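You operate a simulated robot arm through the tools that you are given. There is no shell and no other tool.

You run a simulated two-armed robot. Do the job below in one go: nothing can be reset, and whatever is moved stays where it is left.

JOB
On the narrow walkway over the locker, fold the green cloth in half, so that its two long edges meet.

Only the result counts: the job must be done as asked and must still hold three seconds after the hand-in. Knocking over, shifting, dropping, spilling or breaking anything else fails it. Flat cloth is picked up by pressing the open fingertips on it (5 to 10 N) and closing them slowly along it; thin cloth reads only 2 to 8 mm in the jaws.

ROBOT AND FRAMES
Two 7-joint arms with two-finger grippers on one trunk, on a base that moves. Base frame: it is fixed to the floor where the robot stands at the start and does not move with it; the origin is under the middle of the robot, x ahead of it, y to its left, z up; the surface under the hand at the start is at about z = 0.8. Lengths are in m, angles in degrees, forces in N, time in s.
The left shoulder is at the start at [0.064, 0.16, 1.028], the right one opposite. With the tool pointing down near the work surface each hand reaches from about 0.32 to 0.76 m from the robot's upright axis, wherever it stands, measured 20 degrees to its own side. Places, roughly: narrow walkway over the locker [0.5, 0, 0.8]. Payload 2.45 kg a hand.
Tool frame (each hand has its own): the origin (TCP) lies between the finger pads and is the grasp point; the fingertips stand 0.026 m ahead of it; z points along the fingers, y is the line along which they close. The gripper opens to 0.096 m; its body begins 0.069 m behind the TCP.
Orientation is told as [roll, pitch, yaw] about the base's x, y, z axes, in that order, counted from this pose: with the fingers straight down and closing along the base's y, the tool's x points along the base's -x, its y along +y and its z along -z.

CONTROLS
- The arms move only by the tool arm_command. It takes "left_motion", "right_motion" or both (then of equal length, played together; a hand with none holds still); each is one flat list of numbers, 7 for each row, row after row: the shift along the tool's x, y, z in m, then the turn, a rotation vector about the tool's x, y, z in degrees, then the gripper command, from -1 (fully open) to 1 (shut), values between in proportion. In form: [x, y, z, rx, ry, rz, gripper, x, y, z, rx, ry, rz, gripper, ...]. A call has 1 to 20 rows; each row is the pose to reach, as a shift and turn from the pose commanded when the call began, along the tool's axes at that moment. A row lasts 0.2 s, in which the tool goes at most 0.05 m and 8.6 degrees; a call with a longer step from one row to the next is refused whole, and so is a gripper value outside its range. Where a pose cannot be reached the arm comes as near as it can. A force on the tool above 40 N (or 10 N above the force at the start of the call, whichever is more), or a blocked arm, ends the call early, and 0.2 s more pass. Each finger travels about 0.1199 m/s and halts on what it meets, pressing with about 31 N; the grip force reading is that of the motor and also rises with nothing between the fingers. The clock runs only during rows and for 0.2 s after the last one: add rows that repeat a pose to give the fingers time. It gives the time, the measured TCP pose, the force on the tool (base axes), the opening and the grip force at its end, in the units of the frame above (readings bear some noise), with the torque about the TCP (base axes, N m) and any sound that the robot's microphone picked up, and new pictures: "pictures" is both (left out), scene, wrist or none (wrist: the cameras of the hands that moved).
- Cameras (640 x 400 px; columns grow to the right, rows downward): "scene" is now at [0.1752, -0.0084, 1.4885]; the picture's right is [-0.10, -0.99, -0.00], its down [-0.86, 0.09, -0.50] and it looks along [0.50, -0.05, -0.86] (base axes); focal length 264 px, centre (320, 200). "left" rides on the left gripper at [0.082, -0.003, -0.098] in its tool frame; the picture's right is [0.04, 1.00, 0.00], its down [-0.73, 0.03, -0.68] and it looks along [-0.68, 0.03, 0.73] (tool axes); focal length 256 px, centre (320, 200). "right" rides on the right gripper at [0.082, 0.003, -0.098] in its tool frame; the picture's right is [-0.04, 1.00, 0.00], its down [-0.73, -0.03, -0.68] and it looks along [-0.68, -0.03, 0.73] (tool axes); focal length 256 px, centre (320, 200). There is no depth. A picture from a camera that has moved, and an enlarged one, comes with that camera's place and axes in the base frame and with its lens.
- slide_trunk(by): moves the trunk up (or, below 0, down) by that many m; the arms and the scene camera ride with it, the base frame stays. It gives what a move gives, with no picture.
- drive_base(legs): drives the robot by 1 to 6 legs, each [ahead, left, turn to the left] in m, m and degrees, along the robot's own axes; the way and the turn of a leg run together, so that a leg with both is an arc; at most 1.5 m and 180 degrees a leg. The arms and the cameras ride along, it lands a little off, and it stops where it bumps. It gives what a move gives, and a new picture of the scene camera.
- pan_tilt(pan, tilt): turns the head with the scene camera to pan (to the left, within 120 degrees either way) and tilt (down, from -29 to 69), counted from straight ahead of the robot (the tilt from the chest, where the trunk bows). It gives what a move gives, and a new picture of the scene camera.
- zoom(camera, box): a new picture of the part [left, top, right, bottom] of that camera's present view, enlarged. The clock stands still meanwhile.
- finish_job(): hands the job in; it is judged then, once.

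Nothing tells you exact positions but the pictures and the camera data. Unless the task says otherwise, let go and move clear before handing in.

The tools are called after "Request:" as a command line: name --argument value ..., lists and objects as JSON in quotes. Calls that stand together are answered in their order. arm_command: Moves the arms, as the interface text tells. Its arguments: {"type":"object","properties":{"left_motion":{"type":"array","items":{"type":"number"}},"right_motion":{"type":"array","items":{"type":"number"}},"pictures":{"type":"string","enum":["both","scene","wrist","none"]}},"required":[]} The other tools are called the same way: slide_trunk (by) moves the trunk up or down; drive_base (legs) drives the base; pan_tilt (pan, tilt) turns the head that bears the scene camera; zoom (camera, box) takes an enlarged picture of a part of a camera's view; finish_job () hands the job in.

At the start:

```text
clock: 0.0
left_tcp_pos: [0.4456, 0.079, 0.999]
left_tool_rot: [0.1, 0.1, 0.0]
left_force: [0.3, 0.6, 0.4]
left_ft_torque: [0.03, 0.02, 0.0]
left_grip_width: 0.0961
left_finger_force: 0.0
right_tcp_pos: [0.385, -0.238, 0.9857]
right_tool_rot: [0.1, 0.0, 0.0]
right_force: [0.1, -1.0, -0.2]
right_ft_torque: [0.01, 0.02, 0.0]
right_grip_width: 0.096
right_finger_force: 0.0
trunk travel left (down, up): [-0.2, 0.367]
robot x, y, heading: [0.0005, 0.0019, 0.2]
head pan, tilt (commanded): [-6.0, 59.5]
```

scene: 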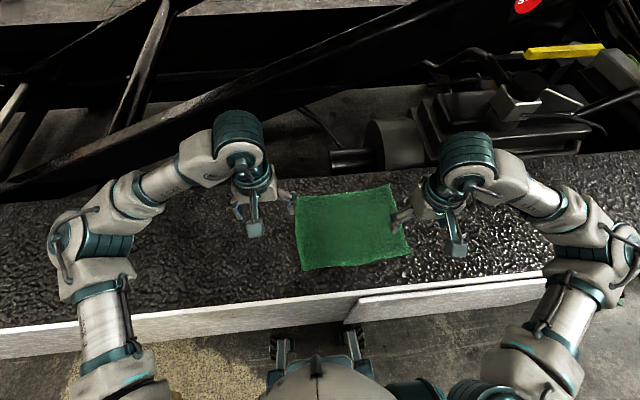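
right: 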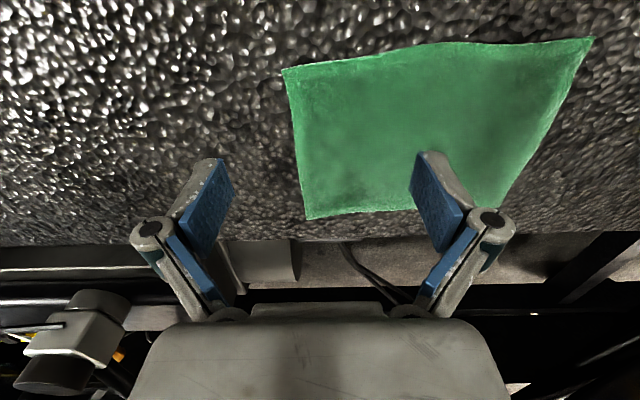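
left: 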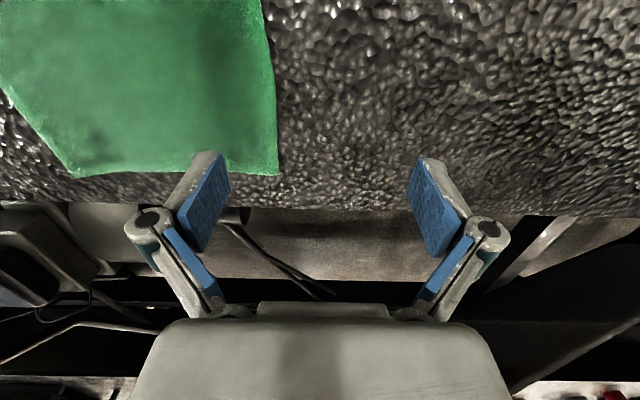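

The green cloth lies flat on the dark walkway, at about x 0.37–0.61 and y -0.27–0.02, with its long edges running along y. I'll look closer before moving.

Request:
zoom --camera "scene" --box '[260, 140, 460, 310]'

Request:
zoom --camera "right" --box '[100, 0, 640, 320]'

Request:
zoom --camera "left" --box '[0, 0, 500, 320]'

```text
2.35 times, centred on (360, 225) of scene
camera zoom: at [0.1752, -0.0084, 1.4885], right [-0.1, -0.99, 0.0], down [-0.86, 0.09, -0.5], along [0.5, -0.05, -0.86], focal length 620 px, centre (226, 141)
```

zoom: 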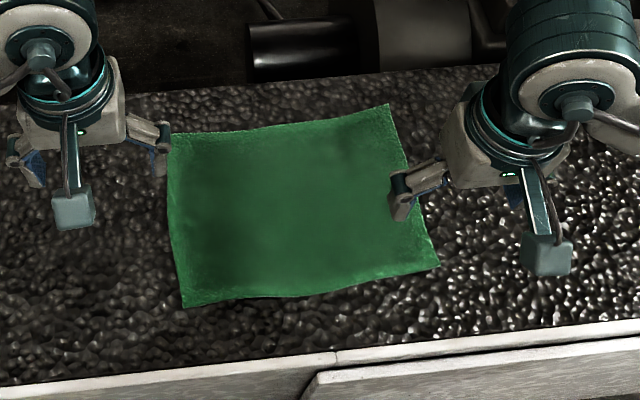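

```text
1.19 times, centred on (370, 160) of right
camera zoom: at [0.3028, -0.2357, 1.0846], right [0.04, 1.0, 0.0], down [0.73, -0.03, 0.68], along [0.68, -0.03, -0.73], focal length 303 px, centre (261, 247)
```

zoom: 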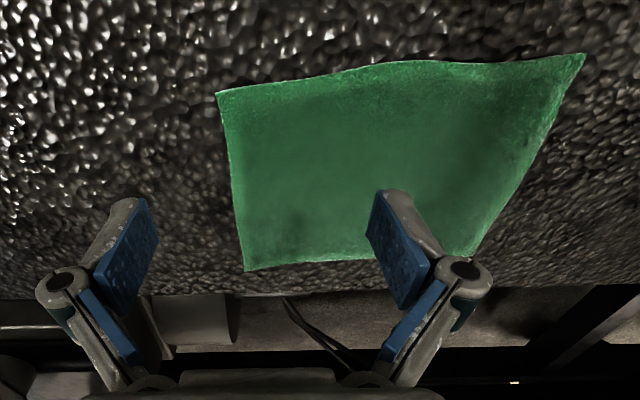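

```text
1.25 times, centred on (250, 160) of left
camera zoom: at [0.3641, 0.0753, 1.096], right [-0.04, 1.0, 0.0], down [0.73, 0.03, 0.68], along [0.68, 0.03, -0.73], focal length 320 px, centre (408, 250)
```

zoom: 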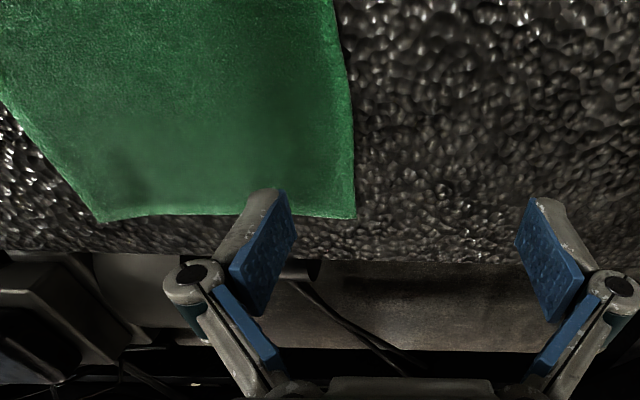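

The cloth measures about 0.30 (along y) by 0.23 (along x) and is turned about 3.4° to the left. I plan to carry the far long edge over to the near one with both hands, after moving the base a little back and to the right, so I'll check that side first.

Request:
pan_tilt --pan -80 --tilt 45

Request:
pan_tilt --pan -120 --tilt 50

Request:
pan_tilt --pan 0 --tilt 69

```text
clock: 1.5
left_tcp_pos: [0.4424, 0.0792, 1.001]
left_tool_rot: [0.0, -0.1, -0.1]
left_force: [0.5, -0.4, 0.7]
left_ft_torque: [-0.02, -0.01, -0.01]
left_grip_width: 0.0959
left_finger_force: 0.2
right_tcp_pos: [0.3821, -0.2387, 0.9876]
right_tool_rot: [0.0, -0.2, 0.0]
right_force: [-0.6, 0.3, 0.0]
right_ft_torque: [0.03, 0.01, -0.01]
right_grip_width: 0.0963
right_finger_force: 0.0
trunk travel left (down, up): [-0.2, 0.367]
robot x, y, heading: [0.0012, 0.0033, -0.1]
head pan, tilt (commanded): [-80.0, 45.0]
camera scene: at [0.1226, -0.0816, 1.5076], right [-0.98, -0.17, 0.0], down [-0.13, 0.7, -0.71], along [0.12, -0.7, -0.71], focal length 264 px, centre (320, 200)
```

scene: 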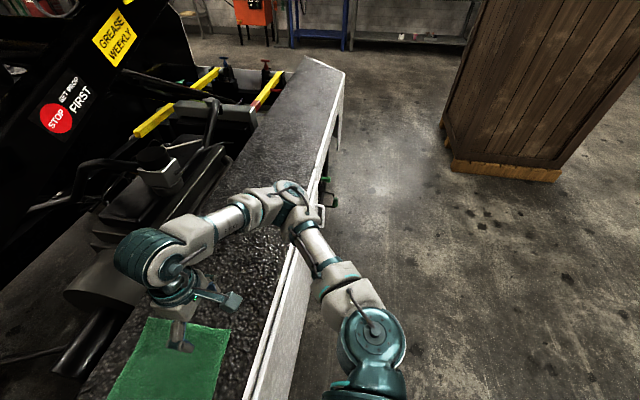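

```text
clock: 2.5
left_tcp_pos: [0.4403, 0.0773, 1.001]
left_tool_rot: [0.0, -0.2, 0.0]
left_force: [0.9, 0.2, -0.3]
left_ft_torque: [0.04, -0.01, -0.01]
left_grip_width: 0.0958
left_finger_force: 0.0
right_tcp_pos: [0.3812, -0.2377, 0.9873]
right_tool_rot: [0.0, -0.1, 0.0]
right_force: [0.3, 0.7, -0.4]
right_ft_torque: [-0.01, -0.03, 0.01]
right_grip_width: 0.0961
right_finger_force: 0.1
trunk travel left (down, up): [-0.2, 0.367]
robot x, y, heading: [-0.0025, 0.0001, 0.5]
head pan, tilt (commanded): [-120.0, 50.0]
camera scene: at [0.0698, -0.0682, 1.5009], right [-0.87, 0.5, 0.0], down [0.38, 0.66, -0.64], along [-0.32, -0.56, -0.77], focal length 264 px, centre (320, 200)
```

scene: 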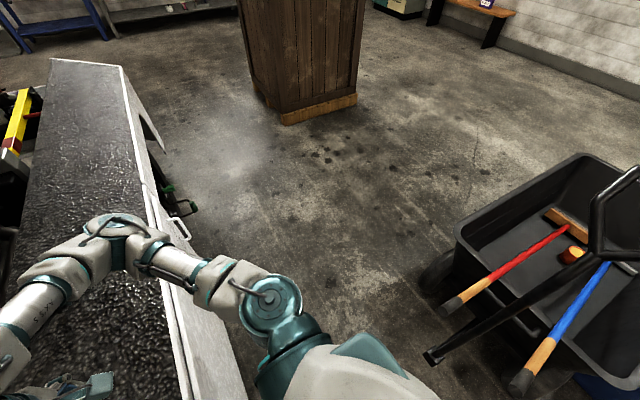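

```text
clock: 4.5
left_tcp_pos: [0.4421, 0.078, 1.0003]
left_tool_rot: [0.0, -0.3, 0.0]
left_force: [0.7, -0.4, -0.2]
left_ft_torque: [-0.02, 0.04, -0.01]
left_grip_width: 0.096
left_finger_force: 0.0
right_tcp_pos: [0.3807, -0.2386, 0.9876]
right_tool_rot: [0.0, -0.2, 0.0]
right_force: [0.2, 0.4, -0.6]
right_ft_torque: [0.06, -0.01, -0.01]
right_grip_width: 0.0957
right_finger_force: 0.0
trunk travel left (down, up): [-0.2, 0.367]
robot x, y, heading: [0.0011, -0.0019, -0.1]
head pan, tilt (commanded): [0.0, 68.8]
camera scene: at [0.1642, -0.0014, 1.4786], right [0.0, -1.0, 0.0], down [-0.93, 0.0, -0.36], along [0.36, 0.0, -0.93], focal length 264 px, centre (320, 200)
```

scene: 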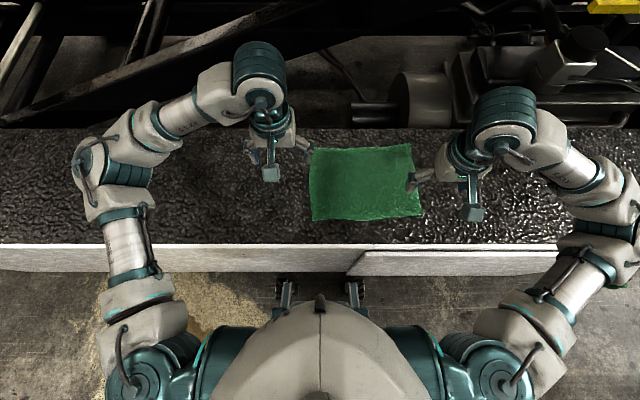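

Nothing is close on the right, but a cart handle is close behind, so I won't drive. I'll raise the trunk a little for better arm clearance, and aim the head at the cloth.

Request:
slide_trunk --by 0.12

Request:
pan_tilt --pan -12 --tilt 64

```text
clock: 6.0
left_tcp_pos: [0.4427, 0.0785, 1.1206]
left_tool_rot: [0.1, 0.0, 0.0]
left_force: [0.2, -0.5, -0.6]
left_ft_torque: [0.01, 0.01, -0.02]
left_grip_width: 0.0961
left_finger_force: 0.1
right_tcp_pos: [0.3819, -0.2389, 1.106]
right_tool_rot: [0.1, -0.1, 0.0]
right_force: [0.5, 0.4, -0.7]
right_ft_torque: [0.03, 0.0, 0.02]
right_grip_width: 0.0959
right_finger_force: 0.0
trunk travel left (down, up): [-0.32, 0.247]
robot x, y, heading: [-0.0035, -0.0023, -0.1]
head pan, tilt (commanded): [0.0, 68.8]
```

```text
clock: 6.8
left_tcp_pos: [0.4419, 0.0786, 1.1205]
left_tool_rot: [0.0, -0.2, 0.1]
left_force: [0.3, 0.7, -0.5]
left_ft_torque: [-0.01, 0.0, 0.01]
left_grip_width: 0.0961
left_finger_force: 0.0
right_tcp_pos: [0.3821, -0.239, 1.1083]
right_tool_rot: [-0.1, -0.2, 0.1]
right_force: [-0.8, -0.4, 0.5]
right_ft_torque: [0.0, 0.03, 0.0]
right_grip_width: 0.096
right_finger_force: 0.2
trunk travel left (down, up): [-0.32, 0.247]
robot x, y, heading: [-0.0022, 0.0004, 0.0]
head pan, tilt (commanded): [-12.0, 64.0]
camera scene: at [0.0861, -0.0144, 1.608], right [-0.21, -0.98, 0.0], down [-0.88, 0.19, -0.43], along [0.42, -0.09, -0.9], focal length 264 px, centre (320, 200)
```

scene: 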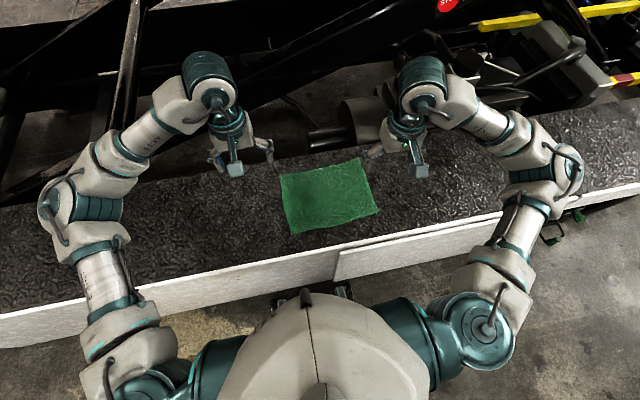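

Both hands are clear and the cloth is untouched. I'll bring both hands over the far long edge near its corners, jaws part closed and turned to match the cloth.

Request:
arm_command --left_motion '[-0.0148, -0.0085, 0.02, 0, 0, -0.34, -0.5, -0.0296, -0.017, 0.04, 0, 0, -0.68, 0.06, -0.0443, -0.0255, 0.06, 0, 0, -1.02, 0.06, -0.0591, -0.034, 0.08, 0, 0, -1.36, 0.06, -0.0739, -0.0425, 0.1, 0, 0, -1.7, 0.06, -0.0887, -0.051, 0.12, 0, 0, -2.04, 0.06, -0.1035, -0.0595, 0.14, 0, 0, -2.38, 0.06, -0.1182, -0.068, 0.16, 0, 0, -2.72, 0.06, -0.133, -0.0765, 0.18, 0, 0, -3.06, 0.06, -0.1478, -0.085, 0.2005, 0, 0, -3.4, 0.06, -0.1478, -0.085, 0.2005, 0, 0, -3.4, 0.06, -0.1478, -0.085, 0.2005, 0, 0, -3.4, 0.06]' --right_motion '[-0.0221, -0.0004, 0.0188, 0, 0, -0.34, -0.5, -0.0442, -0.0007, 0.0376, 0, 0, -0.68, 0.06, -0.0663, -0.001, 0.0564, 0, 0, -1.02, 0.06, -0.0884, -0.0014, 0.0752, 0, 0, -1.36, 0.06, -0.1106, -0.0018, 0.094, 0, 0, -1.7, 0.06, -0.1327, -0.0021, 0.1128, 0, 0, -2.04, 0.06, -0.1548, -0.0025, 0.1316, 0, 0, -2.38, 0.06, -0.1769, -0.0028, 0.1504, 0, 0, -2.72, 0.06, -0.199, -0.0032, 0.1692, 0, 0, -3.06, 0.06, -0.2211, -0.0035, 0.188, 0, 0, -3.4, 0.06, -0.2211, -0.0035, 0.188, 0, 0, -3.4, 0.06, -0.2211, -0.0035, 0.188, 0, 0, -3.4, 0.06]'

```text
clock: 9.4
left_tcp_pos: [0.5901, -0.0063, 0.9211]
left_tool_rot: [0.0, -0.1, 3.3]
left_force: [0.4, 0.2, -0.6]
left_ft_torque: [0.01, 0.0, 0.02]
left_grip_width: 0.0453
left_finger_force: 0.0
right_tcp_pos: [0.6044, -0.2413, 0.9216]
right_tool_rot: [0.0, -0.1, 3.4]
right_force: [0.9, 0.0, 0.5]
right_ft_torque: [0.0, 0.04, 0.0]
right_grip_width: 0.0455
right_finger_force: 0.1
trunk travel left (down, up): [-0.32, 0.247]
robot x, y, heading: [-0.0015, -0.0015, -0.0]
head pan, tilt (commanded): [-12.0, 64.0]
camera scene: at [0.0881, -0.0149, 1.608], right [-0.21, -0.98, 0.0], down [-0.88, 0.19, -0.43], along [0.42, -0.09, -0.9], focal length 264 px, centre (320, 200)
camera right: at [0.5222, -0.2431, 1.0194], right [-0.02, 1.0, 0.0], down [0.73, 0.01, 0.68], along [0.68, 0.01, -0.73], focal length 256 px, centre (320, 200)
camera left: at [0.5093, -0.0153, 1.0187], right [-0.1, 0.99, 0.0], down [0.73, 0.07, 0.68], along [0.68, 0.07, -0.73], focal length 256 px, centre (320, 200)
```

scene: 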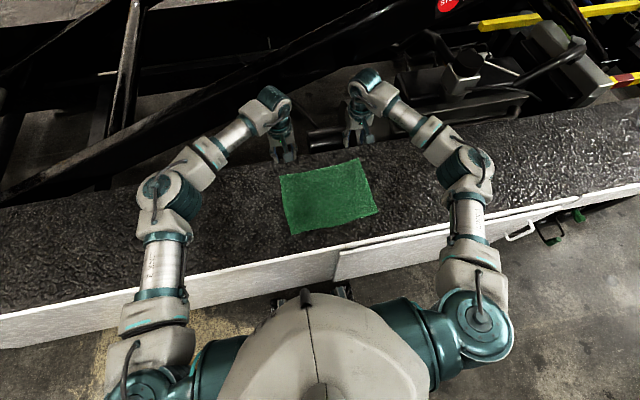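
right: 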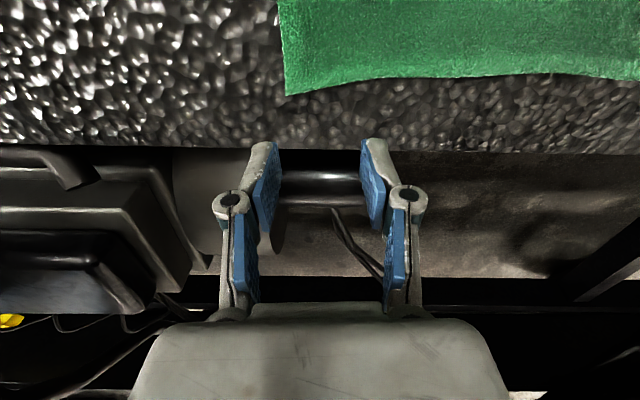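
left: 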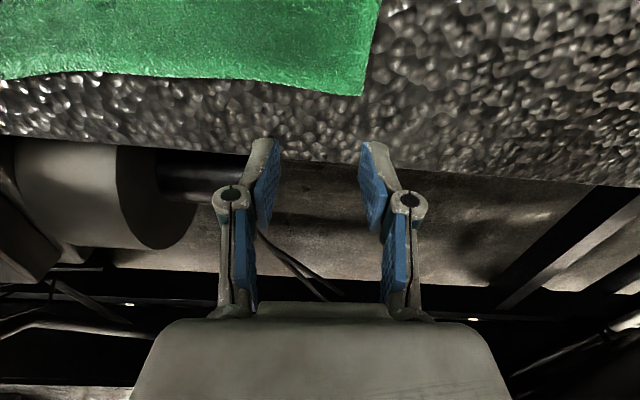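

Both hands hover just beyond the far edge. I'll zoom in to measure the edge relative to the fingertips.

Request:
zoom --camera "right" --box '[240, 40, 440, 165]'

Request:
zoom --camera "left" --box '[200, 40, 400, 165]'

```text
3.20 times, centred on (340, 102) of right
camera zoom: at [0.5222, -0.2431, 1.0194], right [-0.02, 1.0, 0.0], down [0.73, 0.01, 0.68], along [0.68, 0.01, -0.73], focal length 819 px, centre (256, 512)
```

zoom: 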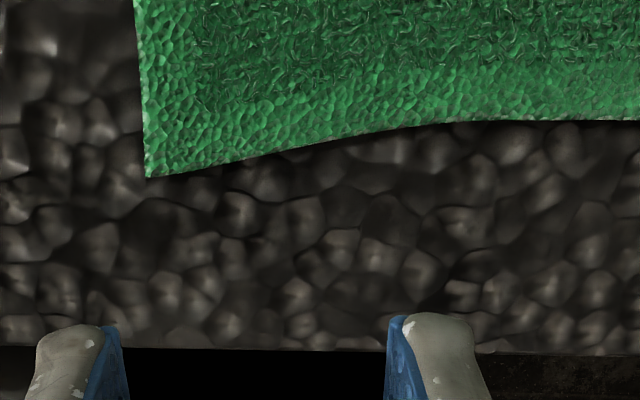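

```text
3.20 times, centred on (300, 102) of left
camera zoom: at [0.5093, -0.0153, 1.0187], right [-0.1, 0.99, 0.0], down [0.73, 0.07, 0.68], along [0.68, 0.07, -0.73], focal length 819 px, centre (384, 512)
```

zoom: 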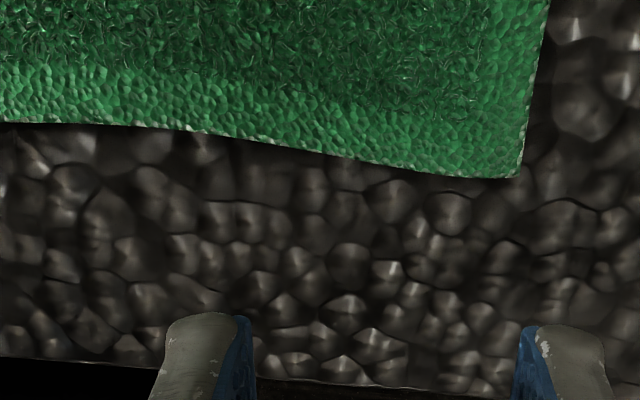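

The edge corners sit about 26–35 mm outward of the hands and the local edge is a few mm nearer the robot. I'll shift slightly, narrow the jaws to about 36 mm and go down to about 1 cm above the cloth.

Request:
arm_command --left_motion '[0.001, 0.003, 0.02, 0, 0, 0, 0.25, 0.002, 0.006, 0.04, 0, 0, 0, 0.25, 0.003, 0.009, 0.06, 0, 0, 0, 0.25, 0.003, 0.009, 0.075, 0, 0, 0, 0.25, 0.003, 0.009, 0.083, 0, 0, 0, 0.25, 0.003, 0.009, 0.083, 0, 0, 0, 0.25]' --right_motion '[0.002, -0.001, 0.02, 0, 0, 0, 0.25, 0.005, -0.002, 0.04, 0, 0, 0, 0.25, 0.007, -0.003, 0.06, 0, 0, 0, 0.25, 0.007, -0.003, 0.075, 0, 0, 0, 0.25, 0.007, -0.003, 0.083, 0, 0, 0, 0.25, 0.007, -0.003, 0.083, 0, 0, 0, 0.25]' --pictures "wrist"

```text
clock: 10.8
left_tcp_pos: [0.5874, 0.0028, 0.8374]
left_tool_rot: [0.0, -0.2, 3.4]
left_force: [0.4, 0.0, 0.1]
left_ft_torque: [0.0, 0.0, -0.01]
left_grip_width: 0.0359
left_finger_force: 0.0
right_tcp_pos: [0.5972, -0.2435, 0.8379]
right_tool_rot: [0.0, -0.2, 3.3]
right_force: [0.4, -0.2, 0.6]
right_ft_torque: [0.03, -0.01, 0.0]
right_grip_width: 0.0361
right_finger_force: 0.0
trunk travel left (down, up): [-0.32, 0.247]
robot x, y, heading: [-0.0003, 0.0001, -0.0]
head pan, tilt (commanded): [-12.0, 64.0]
camera right: at [0.5146, -0.246, 0.9357], right [-0.02, 1.0, 0.0], down [0.73, 0.01, 0.68], along [0.68, 0.01, -0.73], focal length 256 px, centre (320, 200)
camera left: at [0.5063, -0.0057, 0.9347], right [-0.1, 1.0, 0.0], down [0.73, 0.07, 0.68], along [0.68, 0.07, -0.73], focal length 256 px, centre (320, 200)
```

right: 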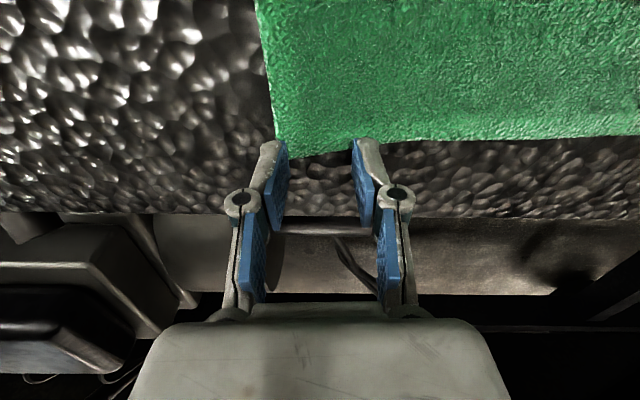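
left: 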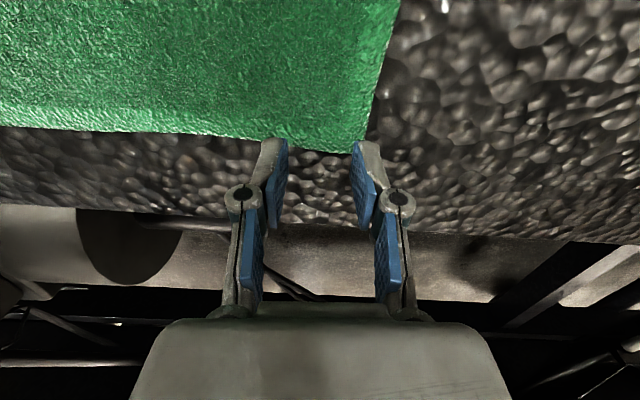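

Request:
zoom --camera "right" --box '[220, 100, 420, 225]'

Request:
zoom --camera "left" --box '[220, 100, 420, 225]'

```text
3.20 times, centred on (320, 162) of right
camera zoom: at [0.5146, -0.246, 0.9357], right [-0.02, 1.0, 0.0], down [0.73, 0.01, 0.68], along [0.68, 0.01, -0.73], focal length 819 px, centre (320, 320)
```

zoom: 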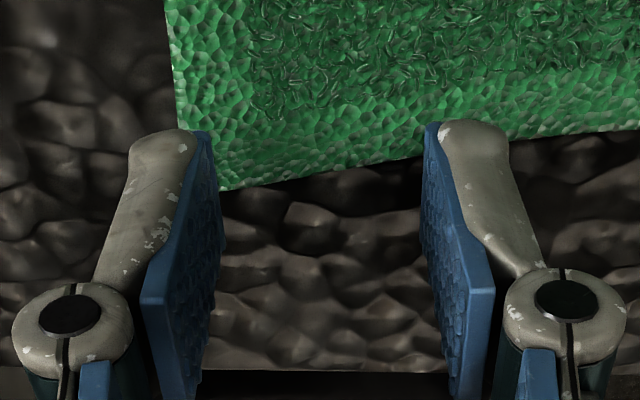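

```text
3.20 times, centred on (320, 162) of left
camera zoom: at [0.5063, -0.0057, 0.9347], right [-0.1, 1.0, 0.0], down [0.73, 0.07, 0.68], along [0.68, 0.07, -0.73], focal length 819 px, centre (320, 320)
```

zoom: 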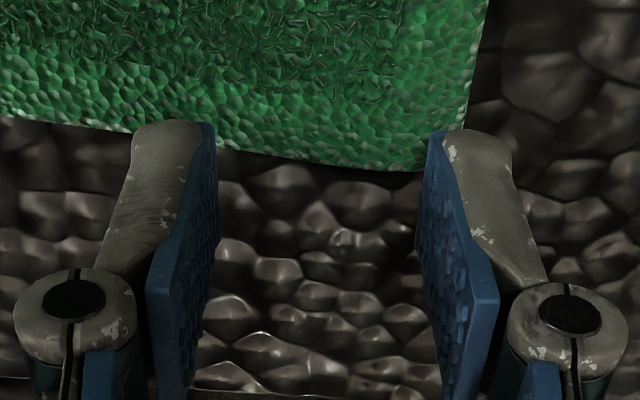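

Each hand's fingertips straddle its corner, with the TCP about 4 mm inside the edge. Next I'll go down to touch and read the force.

Request:
arm_command --left_motion '[0, 0, 0.005, 0, 0, 0, 0.25, 0, 0, 0.009, 0, 0, 0, 0.25, 0, 0, 0.011, 0, 0, 0, 0.25, 0, 0, 0.011, 0, 0, 0, 0.25]' --right_motion '[0, 0, 0.005, 0, 0, 0, 0.25, 0, 0, 0.009, 0, 0, 0, 0.25, 0, 0, 0.011, 0, 0, 0, 0.25, 0, 0, 0.011, 0, 0, 0, 0.25]' --pictures "none"

```text
clock: 11.8
left_tcp_pos: [0.5871, 0.0019, 0.8283]
left_tool_rot: [0.0, -0.3, 3.3]
left_force: [0.5, -1.1, 9.3]
left_ft_torque: [-0.07, 0.05, 0.0]
left_grip_width: 0.0367
left_finger_force: 0.3
right_tcp_pos: [0.5967, -0.2443, 0.8277]
right_tool_rot: [0.0, -0.4, 3.3]
right_force: [4.1, -0.3, 10.6]
right_ft_torque: [0.01, -0.04, 0.02]
right_grip_width: 0.0359
right_finger_force: 0.2
trunk travel left (down, up): [-0.32, 0.247]
robot x, y, heading: [0.0015, 0.0013, -0.1]
head pan, tilt (commanded): [-12.0, 64.0]
```

Contact is at about 10 N on each hand. I'll ease off slightly and close slowly, checking the force on the way.

Request:
arm_command --left_motion '[0, 0, -0.0003, 0, 0, 0, 0.29, 0, 0, -0.0003, 0, 0, 0, 0.34, 0, 0, -0.0003, 0, 0, 0, 0.39, 0, 0, -0.0003, 0, 0, 0, 0.44, 0, 0, -0.0003, 0, 0, 0, 0.49, 0, 0, -0.0003, 0, 0, 0, 0.54]' --right_motion '[0, 0, -0.0005, 0, 0, 0, 0.29, 0, 0, -0.0005, 0, 0, 0, 0.34, 0, 0, -0.0005, 0, 0, 0, 0.39, 0, 0, -0.0005, 0, 0, 0, 0.44, 0, 0, -0.0005, 0, 0, 0, 0.49, 0, 0, -0.0005, 0, 0, 0, 0.54]' --pictures "wrist"

```text
clock: 13.2
left_tcp_pos: [0.5874, 0.0017, 0.828]
left_tool_rot: [0.0, -0.2, 3.4]
left_force: [0.8, -3.7, 16.2]
left_ft_torque: [-0.32, 0.08, 0.01]
left_grip_width: 0.022
left_finger_force: 5.3
right_tcp_pos: [0.5959, -0.2441, 0.828]
right_tool_rot: [-0.1, -0.2, 3.4]
right_force: [4.8, 1.5, 17.8]
right_ft_torque: [0.08, 0.03, 0.0]
right_grip_width: 0.023
right_finger_force: 0.3
trunk travel left (down, up): [-0.32, 0.247]
robot x, y, heading: [-0.0005, 0.0023, 0.2]
head pan, tilt (commanded): [-12.0, 64.0]
camera right: at [0.5127, -0.247, 0.9265], right [-0.02, 1.0, 0.0], down [0.73, 0.01, 0.68], along [0.68, 0.01, -0.73], focal length 256 px, centre (320, 200)
camera left: at [0.5045, -0.0053, 0.925], right [-0.1, 1.0, 0.0], down [0.73, 0.07, 0.68], along [0.68, 0.07, -0.73], focal length 256 px, centre (320, 200)
```

right: 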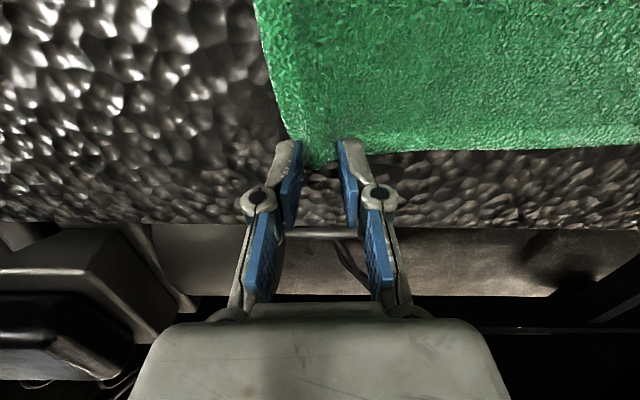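
left: 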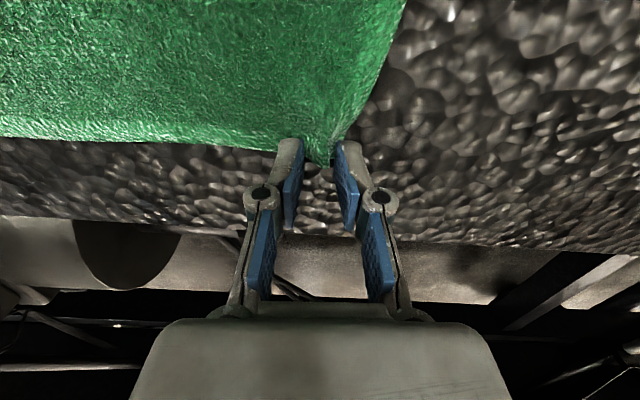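

Request:
zoom --camera "right" --box '[220, 100, 420, 225]'

Request:
zoom --camera "left" --box '[220, 100, 420, 225]'

```text
3.20 times, centred on (320, 162) of right
camera zoom: at [0.5127, -0.247, 0.9265], right [-0.02, 1.0, 0.0], down [0.73, 0.01, 0.68], along [0.68, 0.01, -0.73], focal length 819 px, centre (320, 320)
```

zoom: 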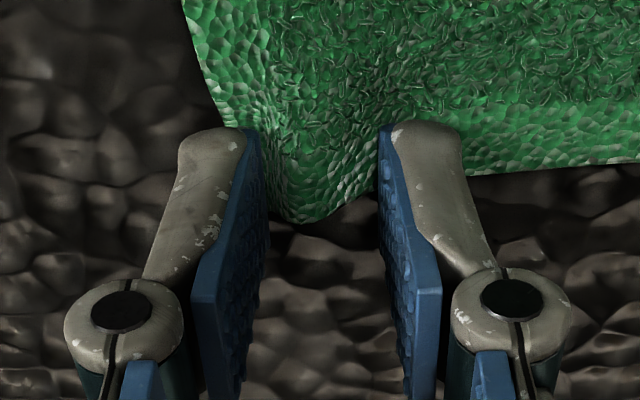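

```text
3.20 times, centred on (320, 162) of left
camera zoom: at [0.5045, -0.0053, 0.925], right [-0.1, 1.0, 0.0], down [0.73, 0.07, 0.68], along [0.68, 0.07, -0.73], focal length 819 px, centre (320, 320)
```

zoom: 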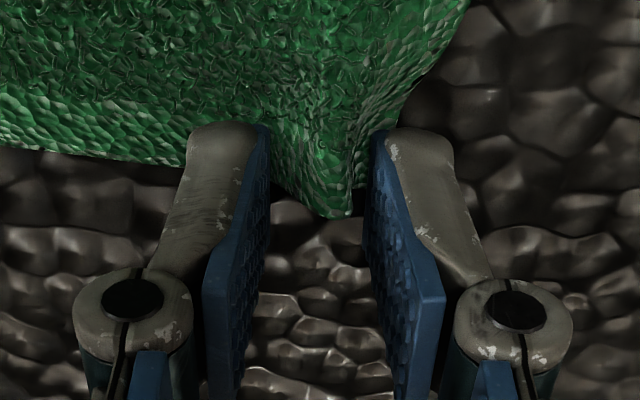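

A ruck is rising between the fingers right at both corners. The force has climbed to about 17 N, so I'll ease up while closing the rest of the way.

Request:
arm_command --left_motion '[0, 0, -0.001, 0, 0, 0, 0.56, 0, 0, -0.0013, 0, 0, 0, 0.62, 0, 0, -0.0015, 0, 0, 0, 0.68, 0, 0, -0.0018, 0, 0, 0, 0.74, 0, 0, -0.002, 0, 0, 0, 0.8, 0, 0, -0.0022, 0, 0, 0, 0.86, 0, 0, -0.0024, 0, 0, 0, 0.92, 0, 0, -0.0025, 0, 0, 0, 0.98, 0, 0, -0.0026, 0, 0, 0, 1.0, 0, 0, -0.0026, 0, 0, 0, 1.0, 0, 0, -0.0026, 0, 0, 0, 1.0]' --right_motion '[0, 0, -0.001, 0, 0, 0, 0.56, 0, 0, -0.0013, 0, 0, 0, 0.62, 0, 0, -0.0015, 0, 0, 0, 0.68, 0, 0, -0.0018, 0, 0, 0, 0.74, 0, 0, -0.002, 0, 0, 0, 0.8, 0, 0, -0.0022, 0, 0, 0, 0.86, 0, 0, -0.0024, 0, 0, 0, 0.92, 0, 0, -0.0025, 0, 0, 0, 0.98, 0, 0, -0.0026, 0, 0, 0, 1.0, 0, 0, -0.0026, 0, 0, 0, 1.0, 0, 0, -0.0026, 0, 0, 0, 1.0]' --pictures "wrist"

```text
clock: 15.6
left_tcp_pos: [0.5867, 0.0022, 0.8293]
left_tool_rot: [0.0, -0.2, 3.5]
left_force: [-1.1, -1.5, 0.1]
left_ft_torque: [-0.03, 0.02, 0.02]
left_grip_width: 0.0034
left_finger_force: 31.3
right_tcp_pos: [0.5973, -0.2461, 0.8296]
right_tool_rot: [0.0, -0.1, 3.3]
right_force: [-1.5, 1.9, 0.4]
right_ft_torque: [0.08, 0.04, 0.02]
right_grip_width: 0.0033
right_finger_force: 31.1
trunk travel left (down, up): [-0.32, 0.247]
robot x, y, heading: [0.0023, 0.0004, -0.2]
head pan, tilt (commanded): [-12.0, 64.0]
camera right: at [0.5144, -0.2472, 0.9279], right [-0.02, 1.0, 0.0], down [0.73, 0.01, 0.68], along [0.68, 0.01, -0.73], focal length 256 px, centre (320, 200)
camera left: at [0.5056, -0.0056, 0.9266], right [-0.1, 1.0, 0.0], down [0.73, 0.07, 0.68], along [0.68, 0.07, -0.73], focal length 256 px, centre (320, 200)
```

right: 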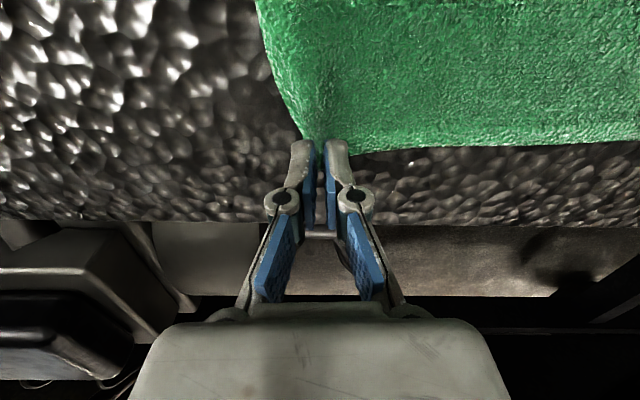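
left: 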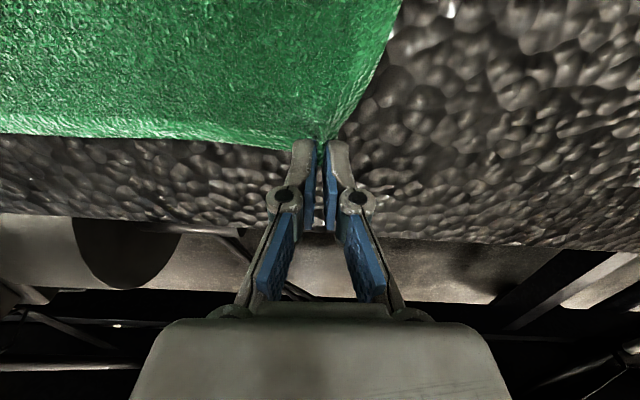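

Both jaws read about 3.4 mm with firm grip, so each holds cloth right at its corner. I'll lift a few centimetres along the fold arc and check.

Request:
arm_command --left_motion '[0, 0, -0.01, 0, 0, 0, 1, 0.002, 0, -0.02, 0, 0, 0, 1, 0.005, 0, -0.03, 0, 0, 0, 1, 0.01, 0, -0.04, 0, -3, 0, 1, 0.016, 0, -0.05, 0, -6, 0, 1, 0.023, 0, -0.058, 0, -9, 0, 1, 0.023, 0, -0.058, 0, -9, 0, 1]' --right_motion '[0, 0, -0.01, 0, 0, 0, 1, 0.002, 0, -0.02, 0, 0, 0, 1, 0.005, 0, -0.03, 0, 0, 0, 1, 0.01, 0, -0.04, 0, -3, 0, 1, 0.016, 0, -0.05, 0, -6, 0, 1, 0.023, 0, -0.058, 0, -9, 0, 1, 0.023, 0, -0.058, 0, -9, 0, 1]'

```text
clock: 17.2
left_tcp_pos: [0.5646, -0.0003, 0.8855]
left_tool_rot: [0.0, -9.2, 3.4]
left_force: [0.0, -2.0, -1.2]
left_ft_torque: [-0.02, 0.0, 0.02]
left_grip_width: 0.0033
left_finger_force: 31.1
right_tcp_pos: [0.5741, -0.2459, 0.8871]
right_tool_rot: [0.0, -9.3, 3.5]
right_force: [-0.4, 0.8, -0.1]
right_ft_torque: [0.03, -0.03, 0.0]
right_grip_width: 0.0037
right_finger_force: 31.1
trunk travel left (down, up): [-0.32, 0.247]
robot x, y, heading: [0.0006, 0.0008, 0.2]
head pan, tilt (commanded): [-12.0, 64.0]
camera scene: at [0.0879, -0.0152, 1.6079], right [-0.21, -0.98, 0.0], down [-0.88, 0.19, -0.43], along [0.42, -0.09, -0.9], focal length 264 px, centre (320, 200)
camera right: at [0.4771, -0.2493, 0.9721], right [-0.02, 1.0, 0.01], down [0.62, 0.01, 0.79], along [0.79, 0.02, -0.62], focal length 256 px, centre (320, 200)
camera left: at [0.4684, -0.0082, 0.969], right [-0.1, 1.0, -0.01], down [0.61, 0.07, 0.79], along [0.78, 0.07, -0.62], focal length 256 px, centre (320, 200)
```

scene: 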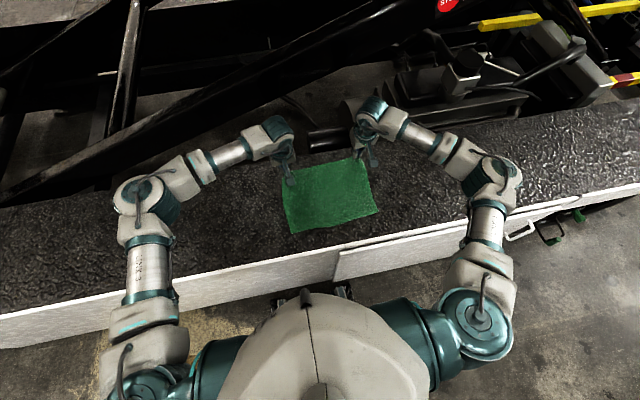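
right: 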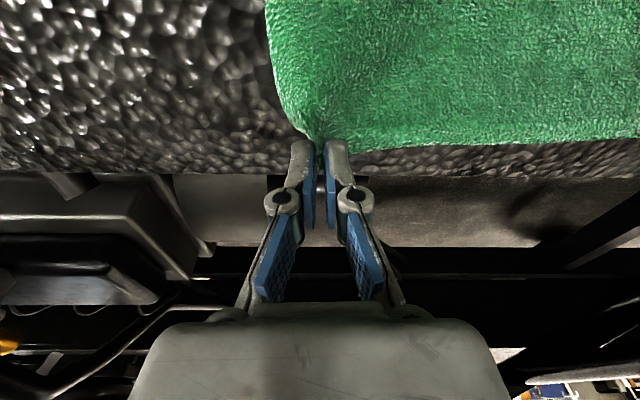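
left: 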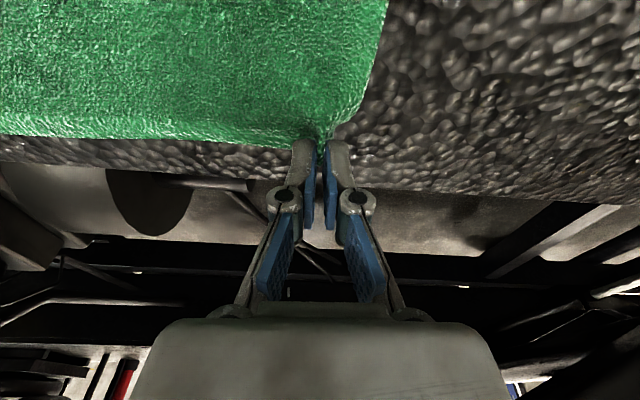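

Both grips hold and the cloth follows. I'll continue the arc back over the fold line, tilting the fingers forward as I go.

Request:
arm_command --left_motion '[0.0049, 0, -0.0057, 0, -2, 0, 1, 0.0097, 0, -0.0114, 0, -4, 0, 1, 0.0156, 0, -0.0172, 0, -6, 0, 1, 0.0214, 0, -0.0229, 0, -8, 0, 1, 0.0285, 0, -0.0275, 0, -10, 0, 1, 0.0356, 0, -0.0319, 0, -12, 0, 1, 0.0437, 0, -0.0361, 0, -14, 0, 1, 0.0518, 0, -0.0399, 0, -16, 0, 1, 0.061, 0, -0.0428, 0, -17.5, 0, 1, 0.0701, 0, -0.0454, 0, -19, 0, 1, 0.0794, 0, -0.0472, 0, -20.5, 0, 1, 0.0887, 0, -0.0488, 0, -22, 0, 1, 0.0982, 0, -0.0492, 0, -23.5, 0, 1, 0.1077, 0, -0.0493, 0, -25, 0, 1, 0.1077, 0, -0.0493, 0, -25, 0, 1]' --right_motion '[0.0049, 0, -0.0057, 0, -2, 0, 1, 0.0097, 0, -0.0114, 0, -4, 0, 1, 0.0156, 0, -0.0172, 0, -6, 0, 1, 0.0214, 0, -0.0229, 0, -8, 0, 1, 0.0285, 0, -0.0275, 0, -10, 0, 1, 0.0356, 0, -0.0319, 0, -12, 0, 1, 0.0437, 0, -0.0361, 0, -14, 0, 1, 0.0518, 0, -0.0399, 0, -16, 0, 1, 0.061, 0, -0.0428, 0, -17.5, 0, 1, 0.0701, 0, -0.0454, 0, -19, 0, 1, 0.0794, 0, -0.0472, 0, -20.5, 0, 1, 0.0887, 0, -0.0488, 0, -22, 0, 1, 0.0982, 0, -0.0492, 0, -23.5, 0, 1, 0.1077, 0, -0.0493, 0, -25, 0, 1, 0.1077, 0, -0.0493, 0, -25, 0, 1]'

```text
clock: 20.4
left_tcp_pos: [0.4503, -0.0047, 0.9189]
left_tool_rot: [0.0, -34.2, 3.4]
left_force: [0.1, -2.2, -0.5]
left_ft_torque: [-0.08, -0.02, 0.0]
left_grip_width: 0.0033
left_finger_force: 31.2
right_tcp_pos: [0.4605, -0.2532, 0.9189]
right_tool_rot: [0.2, -34.2, 3.3]
right_force: [-1.3, 2.0, -0.1]
right_ft_torque: [0.11, -0.01, 0.06]
right_grip_width: 0.0029
right_finger_force: 30.3
trunk travel left (down, up): [-0.32, 0.247]
robot x, y, heading: [-0.0024, 0.0006, -0.1]
head pan, tilt (commanded): [-12.0, 64.0]
camera scene: at [0.0859, -0.0157, 1.608], right [-0.21, -0.98, 0.0], down [-0.88, 0.19, -0.43], along [0.43, -0.09, -0.9], focal length 264 px, centre (320, 200)
camera right: at [0.3364, -0.2578, 0.9551], right [-0.03, 1.0, 0.02], down [0.23, -0.02, 0.97], along [0.97, 0.03, -0.23], focal length 256 px, centre (320, 200)
camera left: at [0.328, -0.0151, 0.9534], right [-0.09, 1.0, -0.02], down [0.22, 0.04, 0.97], along [0.97, 0.08, -0.23], focal length 256 px, centre (320, 200)
```

scene: 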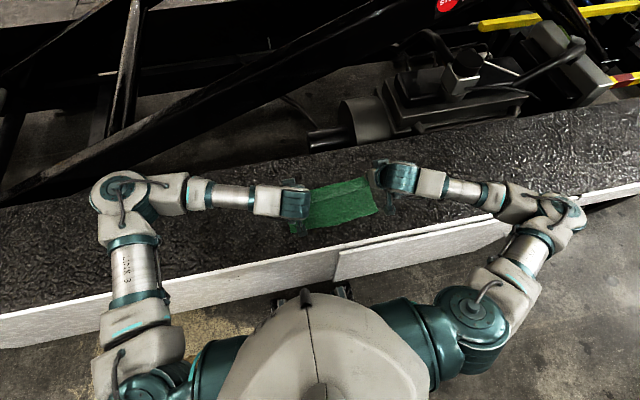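
right: 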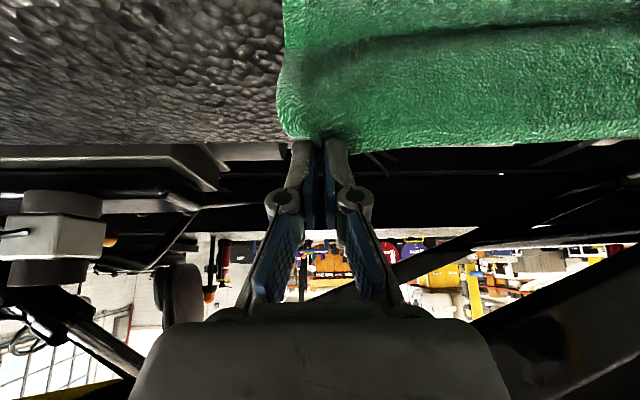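
left: 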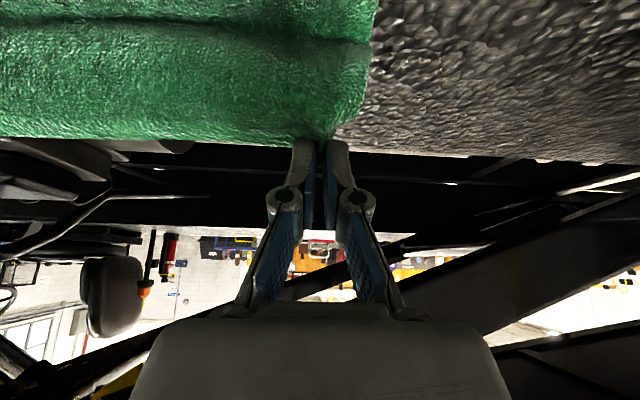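

The edge is past the fold line and the cloth hangs evenly between the hands. I'll zoom to check the lower layer and find the near edge.

Request:
zoom --camera "scene" --box '[260, 160, 420, 260]'

Request:
zoom --camera "right" --box '[200, 0, 640, 200]'

Request:
zoom --camera "left" --box '[0, 0, 440, 200]'

```text
4.00 times, centred on (340, 210) of scene
camera zoom: at [0.0859, -0.0157, 1.608], right [-0.21, -0.98, 0.0], down [-0.88, 0.19, -0.43], along [0.43, -0.09, -0.9], focal length 1054 px, centre (240, 160)
```

zoom: 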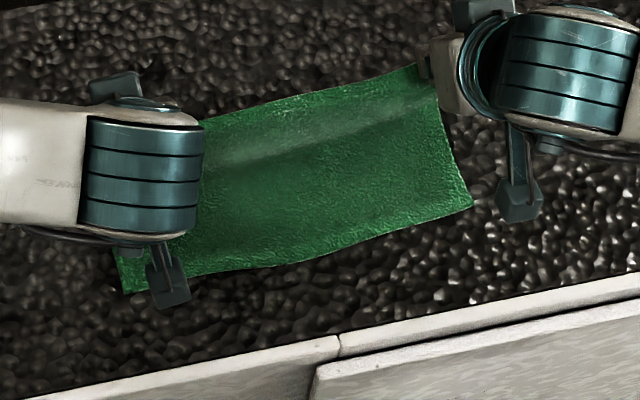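

```text
1.45 times, centred on (420, 100) of right
camera zoom: at [0.3364, -0.2578, 0.9551], right [-0.03, 1.0, 0.02], down [0.23, -0.02, 0.97], along [0.97, 0.03, -0.23], focal length 372 px, centre (174, 346)
```

zoom: 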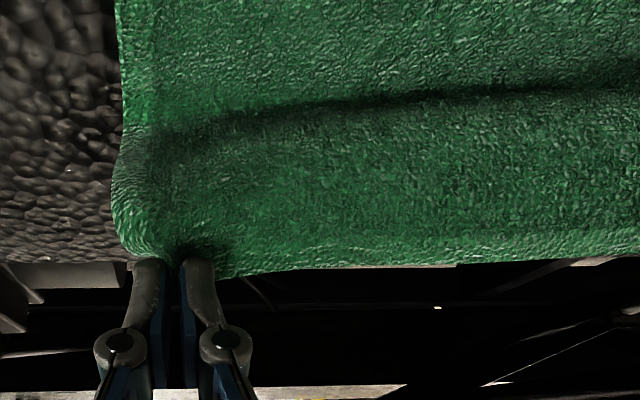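

```text
1.45 times, centred on (220, 100) of left
camera zoom: at [0.328, -0.0151, 0.9534], right [-0.09, 1.0, -0.02], down [0.22, 0.04, 0.97], along [0.97, 0.08, -0.23], focal length 372 px, centre (466, 346)
```

zoom: 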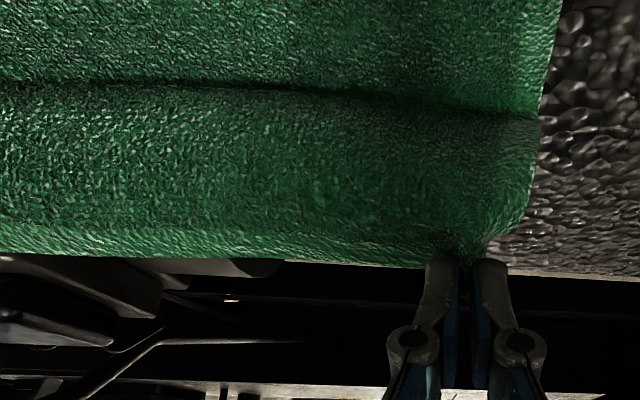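

The lower layer hasn't moved; its near edge is at about x 0.37 on the left and 0.385 on the right. I'll bring the held edge down toward it, to about 5 cm up.

Request:
arm_command --left_motion '[0.0047, 0.0002, -0.0017, 0, -1, 0, 1, 0.0093, 0.0004, -0.0034, 0, -2, 0, 1, 0.0148, 0.0006, -0.0045, 0, -2.8, 0, 1, 0.0203, 0.0008, -0.0056, 0, -3.5, 0, 1, 0.0262, 0.001, -0.0063, 0, -4.2, 0, 1, 0.032, 0.0012, -0.007, 0, -5, 0, 1, 0.038, 0.0014, -0.0073, 0, -5.5, 0, 1, 0.044, 0.0016, -0.0076, 0, -6, 0, 1, 0.0502, 0.0018, -0.0075, 0, -6.5, 0, 1, 0.0565, 0.002, -0.0073, 0, -7, 0, 1, 0.0633, 0.0022, -0.0064, 0, -7.5, 0, 1, 0.0701, 0.0023, -0.0054, 0, -8, 0, 1, 0.077, 0.0024, -0.004, 0, -8, 0, 1, 0.084, 0.0025, -0.0027, 0, -8, 0, 1, 0.084, 0.0025, -0.0027, 0, -8, 0, 1]' --right_motion '[0.0047, 0.0004, -0.0017, 0, -1, 0, 1, 0.0093, 0.0008, -0.0034, 0, -2, 0, 1, 0.0148, 0.0012, -0.0045, 0, -2.8, 0, 1, 0.0203, 0.0016, -0.0056, 0, -3.5, 0, 1, 0.0262, 0.002, -0.0063, 0, -4.2, 0, 1, 0.032, 0.0024, -0.007, 0, -5, 0, 1, 0.038, 0.0028, -0.0073, 0, -5.5, 0, 1, 0.044, 0.0032, -0.0076, 0, -6, 0, 1, 0.0502, 0.0036, -0.0075, 0, -6.5, 0, 1, 0.0565, 0.004, -0.0073, 0, -7, 0, 1, 0.0633, 0.0044, -0.0064, 0, -7.5, 0, 1, 0.0701, 0.0048, -0.0054, 0, -8, 0, 1, 0.077, 0.0052, -0.004, 0, -8, 0, 1, 0.084, 0.0055, -0.0027, 0, -8, 0, 1, 0.084, 0.0055, -0.0027, 0, -8, 0, 1]'

```text
clock: 23.6
left_tcp_pos: [0.3776, -0.0067, 0.8725]
left_tool_rot: [0.0, -42.1, 3.4]
left_force: [0.5, -1.8, -0.1]
left_ft_torque: [-0.04, 0.01, -0.02]
left_grip_width: 0.0036
left_finger_force: 31.2
right_tcp_pos: [0.3995, -0.253, 0.8665]
right_tool_rot: [-0.1, -42.1, 3.4]
right_force: [0.6, 1.1, -0.3]
right_ft_torque: [0.02, -0.02, 0.04]
right_grip_width: 0.0034
right_finger_force: 31.4
right hand out of reach, approached as far as the arm can: row 10, 11, 12, 13, 14, 15
trunk travel left (down, up): [-0.32, 0.247]
robot x, y, heading: [-0.0033, 0.0008, -0.3]
head pan, tilt (commanded): [-12.0, 64.0]
camera scene: at [0.0847, -0.016, 1.6081], right [-0.21, -0.98, 0.0], down [-0.88, 0.19, -0.43], along [0.43, -0.09, -0.9], focal length 264 px, centre (320, 200)
camera right: at [0.2726, -0.2572, 0.8849], right [-0.03, 1.0, 0.03], down [0.09, -0.02, 1.0], along [1.0, 0.03, -0.09], focal length 256 px, centre (320, 200)
camera left: at [0.2521, -0.0176, 0.8903], right [-0.09, 1.0, -0.03], down [0.09, 0.03, 1.0], along [0.99, 0.09, -0.09], focal length 256 px, centre (320, 200)
```

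scene: 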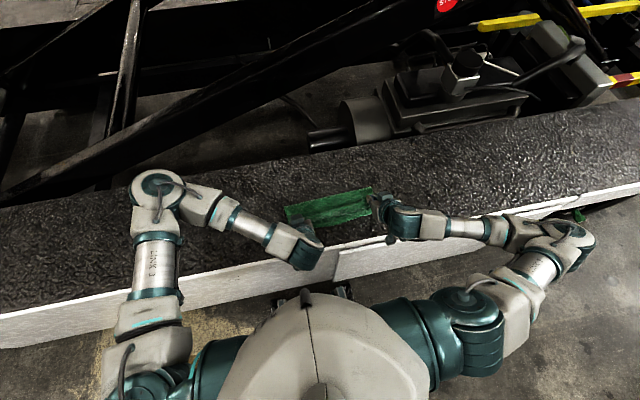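
right: 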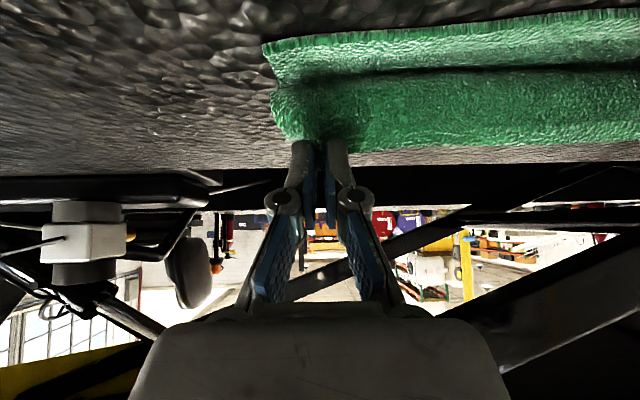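
left: 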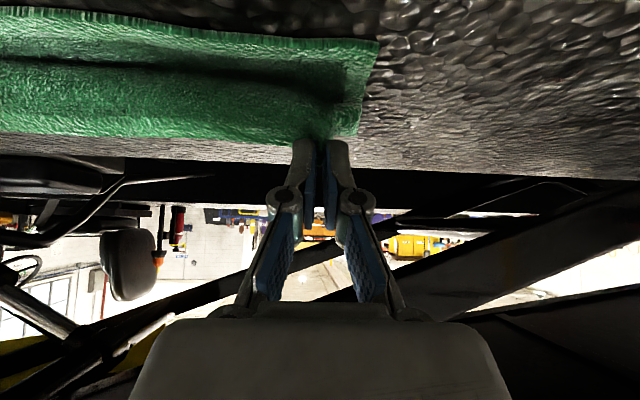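

The left hand is on track; the right one hit its reach limit because it's close to the shoulder. The measured near edge is about 0.367 at the left hand and 0.384 at the right. I'll lower both and ease the right hand's tilt a little, which should put it back in reach.

Request:
arm_command --left_motion '[0.0045, 0, 0.0026, 0, 0, 0, 1, 0.0091, 0, 0.0053, 0, 0, 0, 1, 0.0136, 0, 0.0079, 0, 0, 0, 1, 0.0182, 0, 0.0106, 0, 0, 0, 1, 0.0227, 0, 0.0132, 0, 0, 0, 1, 0.0227, 0, 0.0132, 0, 0, 0, 1]' --right_motion '[0.0042, 0, 0.0027, 0, 1, 0, 1, 0.0085, 0, 0.0053, 0, 2, 0, 1, 0.0127, 0, 0.008, 0, 3, 0, 1, 0.017, 0, 0.0106, 0, 4, 0, 1, 0.0212, 0, 0.0133, 0, 4, 0, 1, 0.0212, 0, 0.0133, 0, 4, 0, 1]'

```text
clock: 25.0
left_tcp_pos: [0.3706, -0.0093, 0.8493]
left_tool_rot: [0.0, -42.1, 3.3]
left_force: [0.4, -0.5, 0.4]
left_ft_torque: [-0.07, 0.01, 0.0]
left_grip_width: 0.0033
left_finger_force: 31.3
right_tcp_pos: [0.393, -0.2539, 0.8442]
right_tool_rot: [0.0, -38.2, 3.4]
right_force: [0.4, 0.6, -0.6]
right_ft_torque: [0.02, -0.02, 0.06]
right_grip_width: 0.0039
right_finger_force: 31.2
trunk travel left (down, up): [-0.32, 0.247]
robot x, y, heading: [0.0011, 0.004, 0.0]
head pan, tilt (commanded): [-12.0, 64.0]
camera scene: at [0.0846, -0.016, 1.6081], right [-0.21, -0.98, 0.0], down [-0.88, 0.19, -0.44], along [0.43, -0.09, -0.9], focal length 264 px, centre (320, 200)
camera right: at [0.2679, -0.2578, 0.8705], right [-0.03, 1.0, 0.03], down [0.16, -0.02, 0.99], along [0.99, 0.03, -0.16], focal length 256 px, centre (320, 200)
camera left: at [0.245, -0.0184, 0.8656], right [-0.09, 1.0, -0.03], down [0.09, 0.03, 1.0], along [0.99, 0.09, -0.09], focal length 256 px, centre (320, 200)
```

scene: 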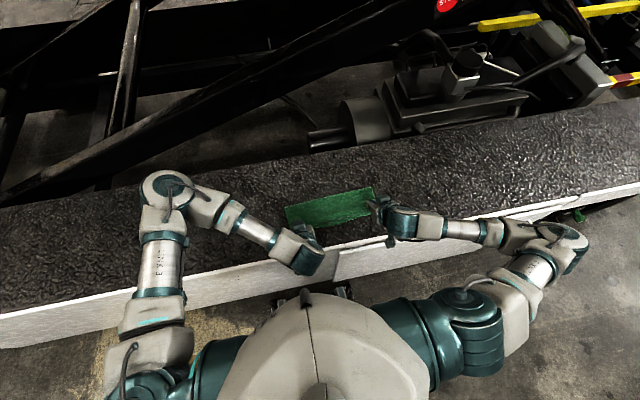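
right: 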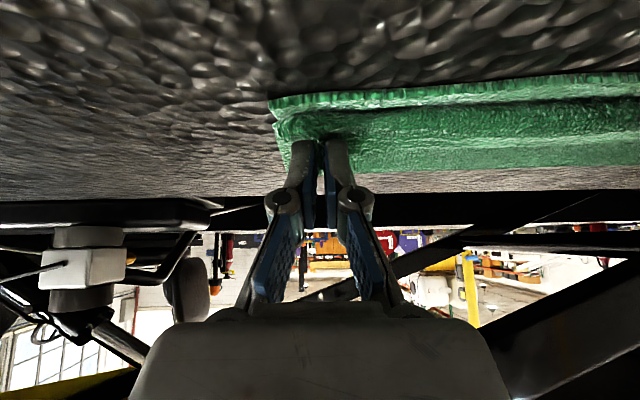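
left: 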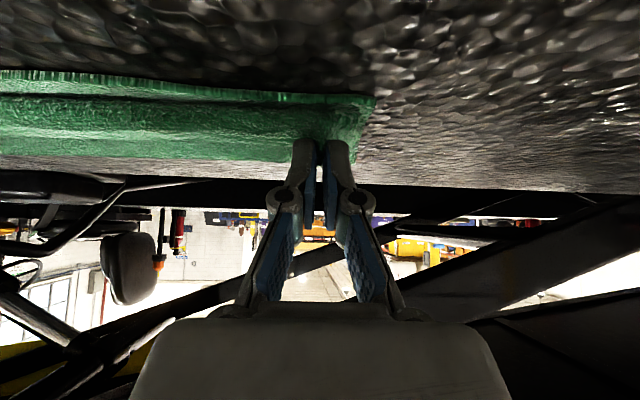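

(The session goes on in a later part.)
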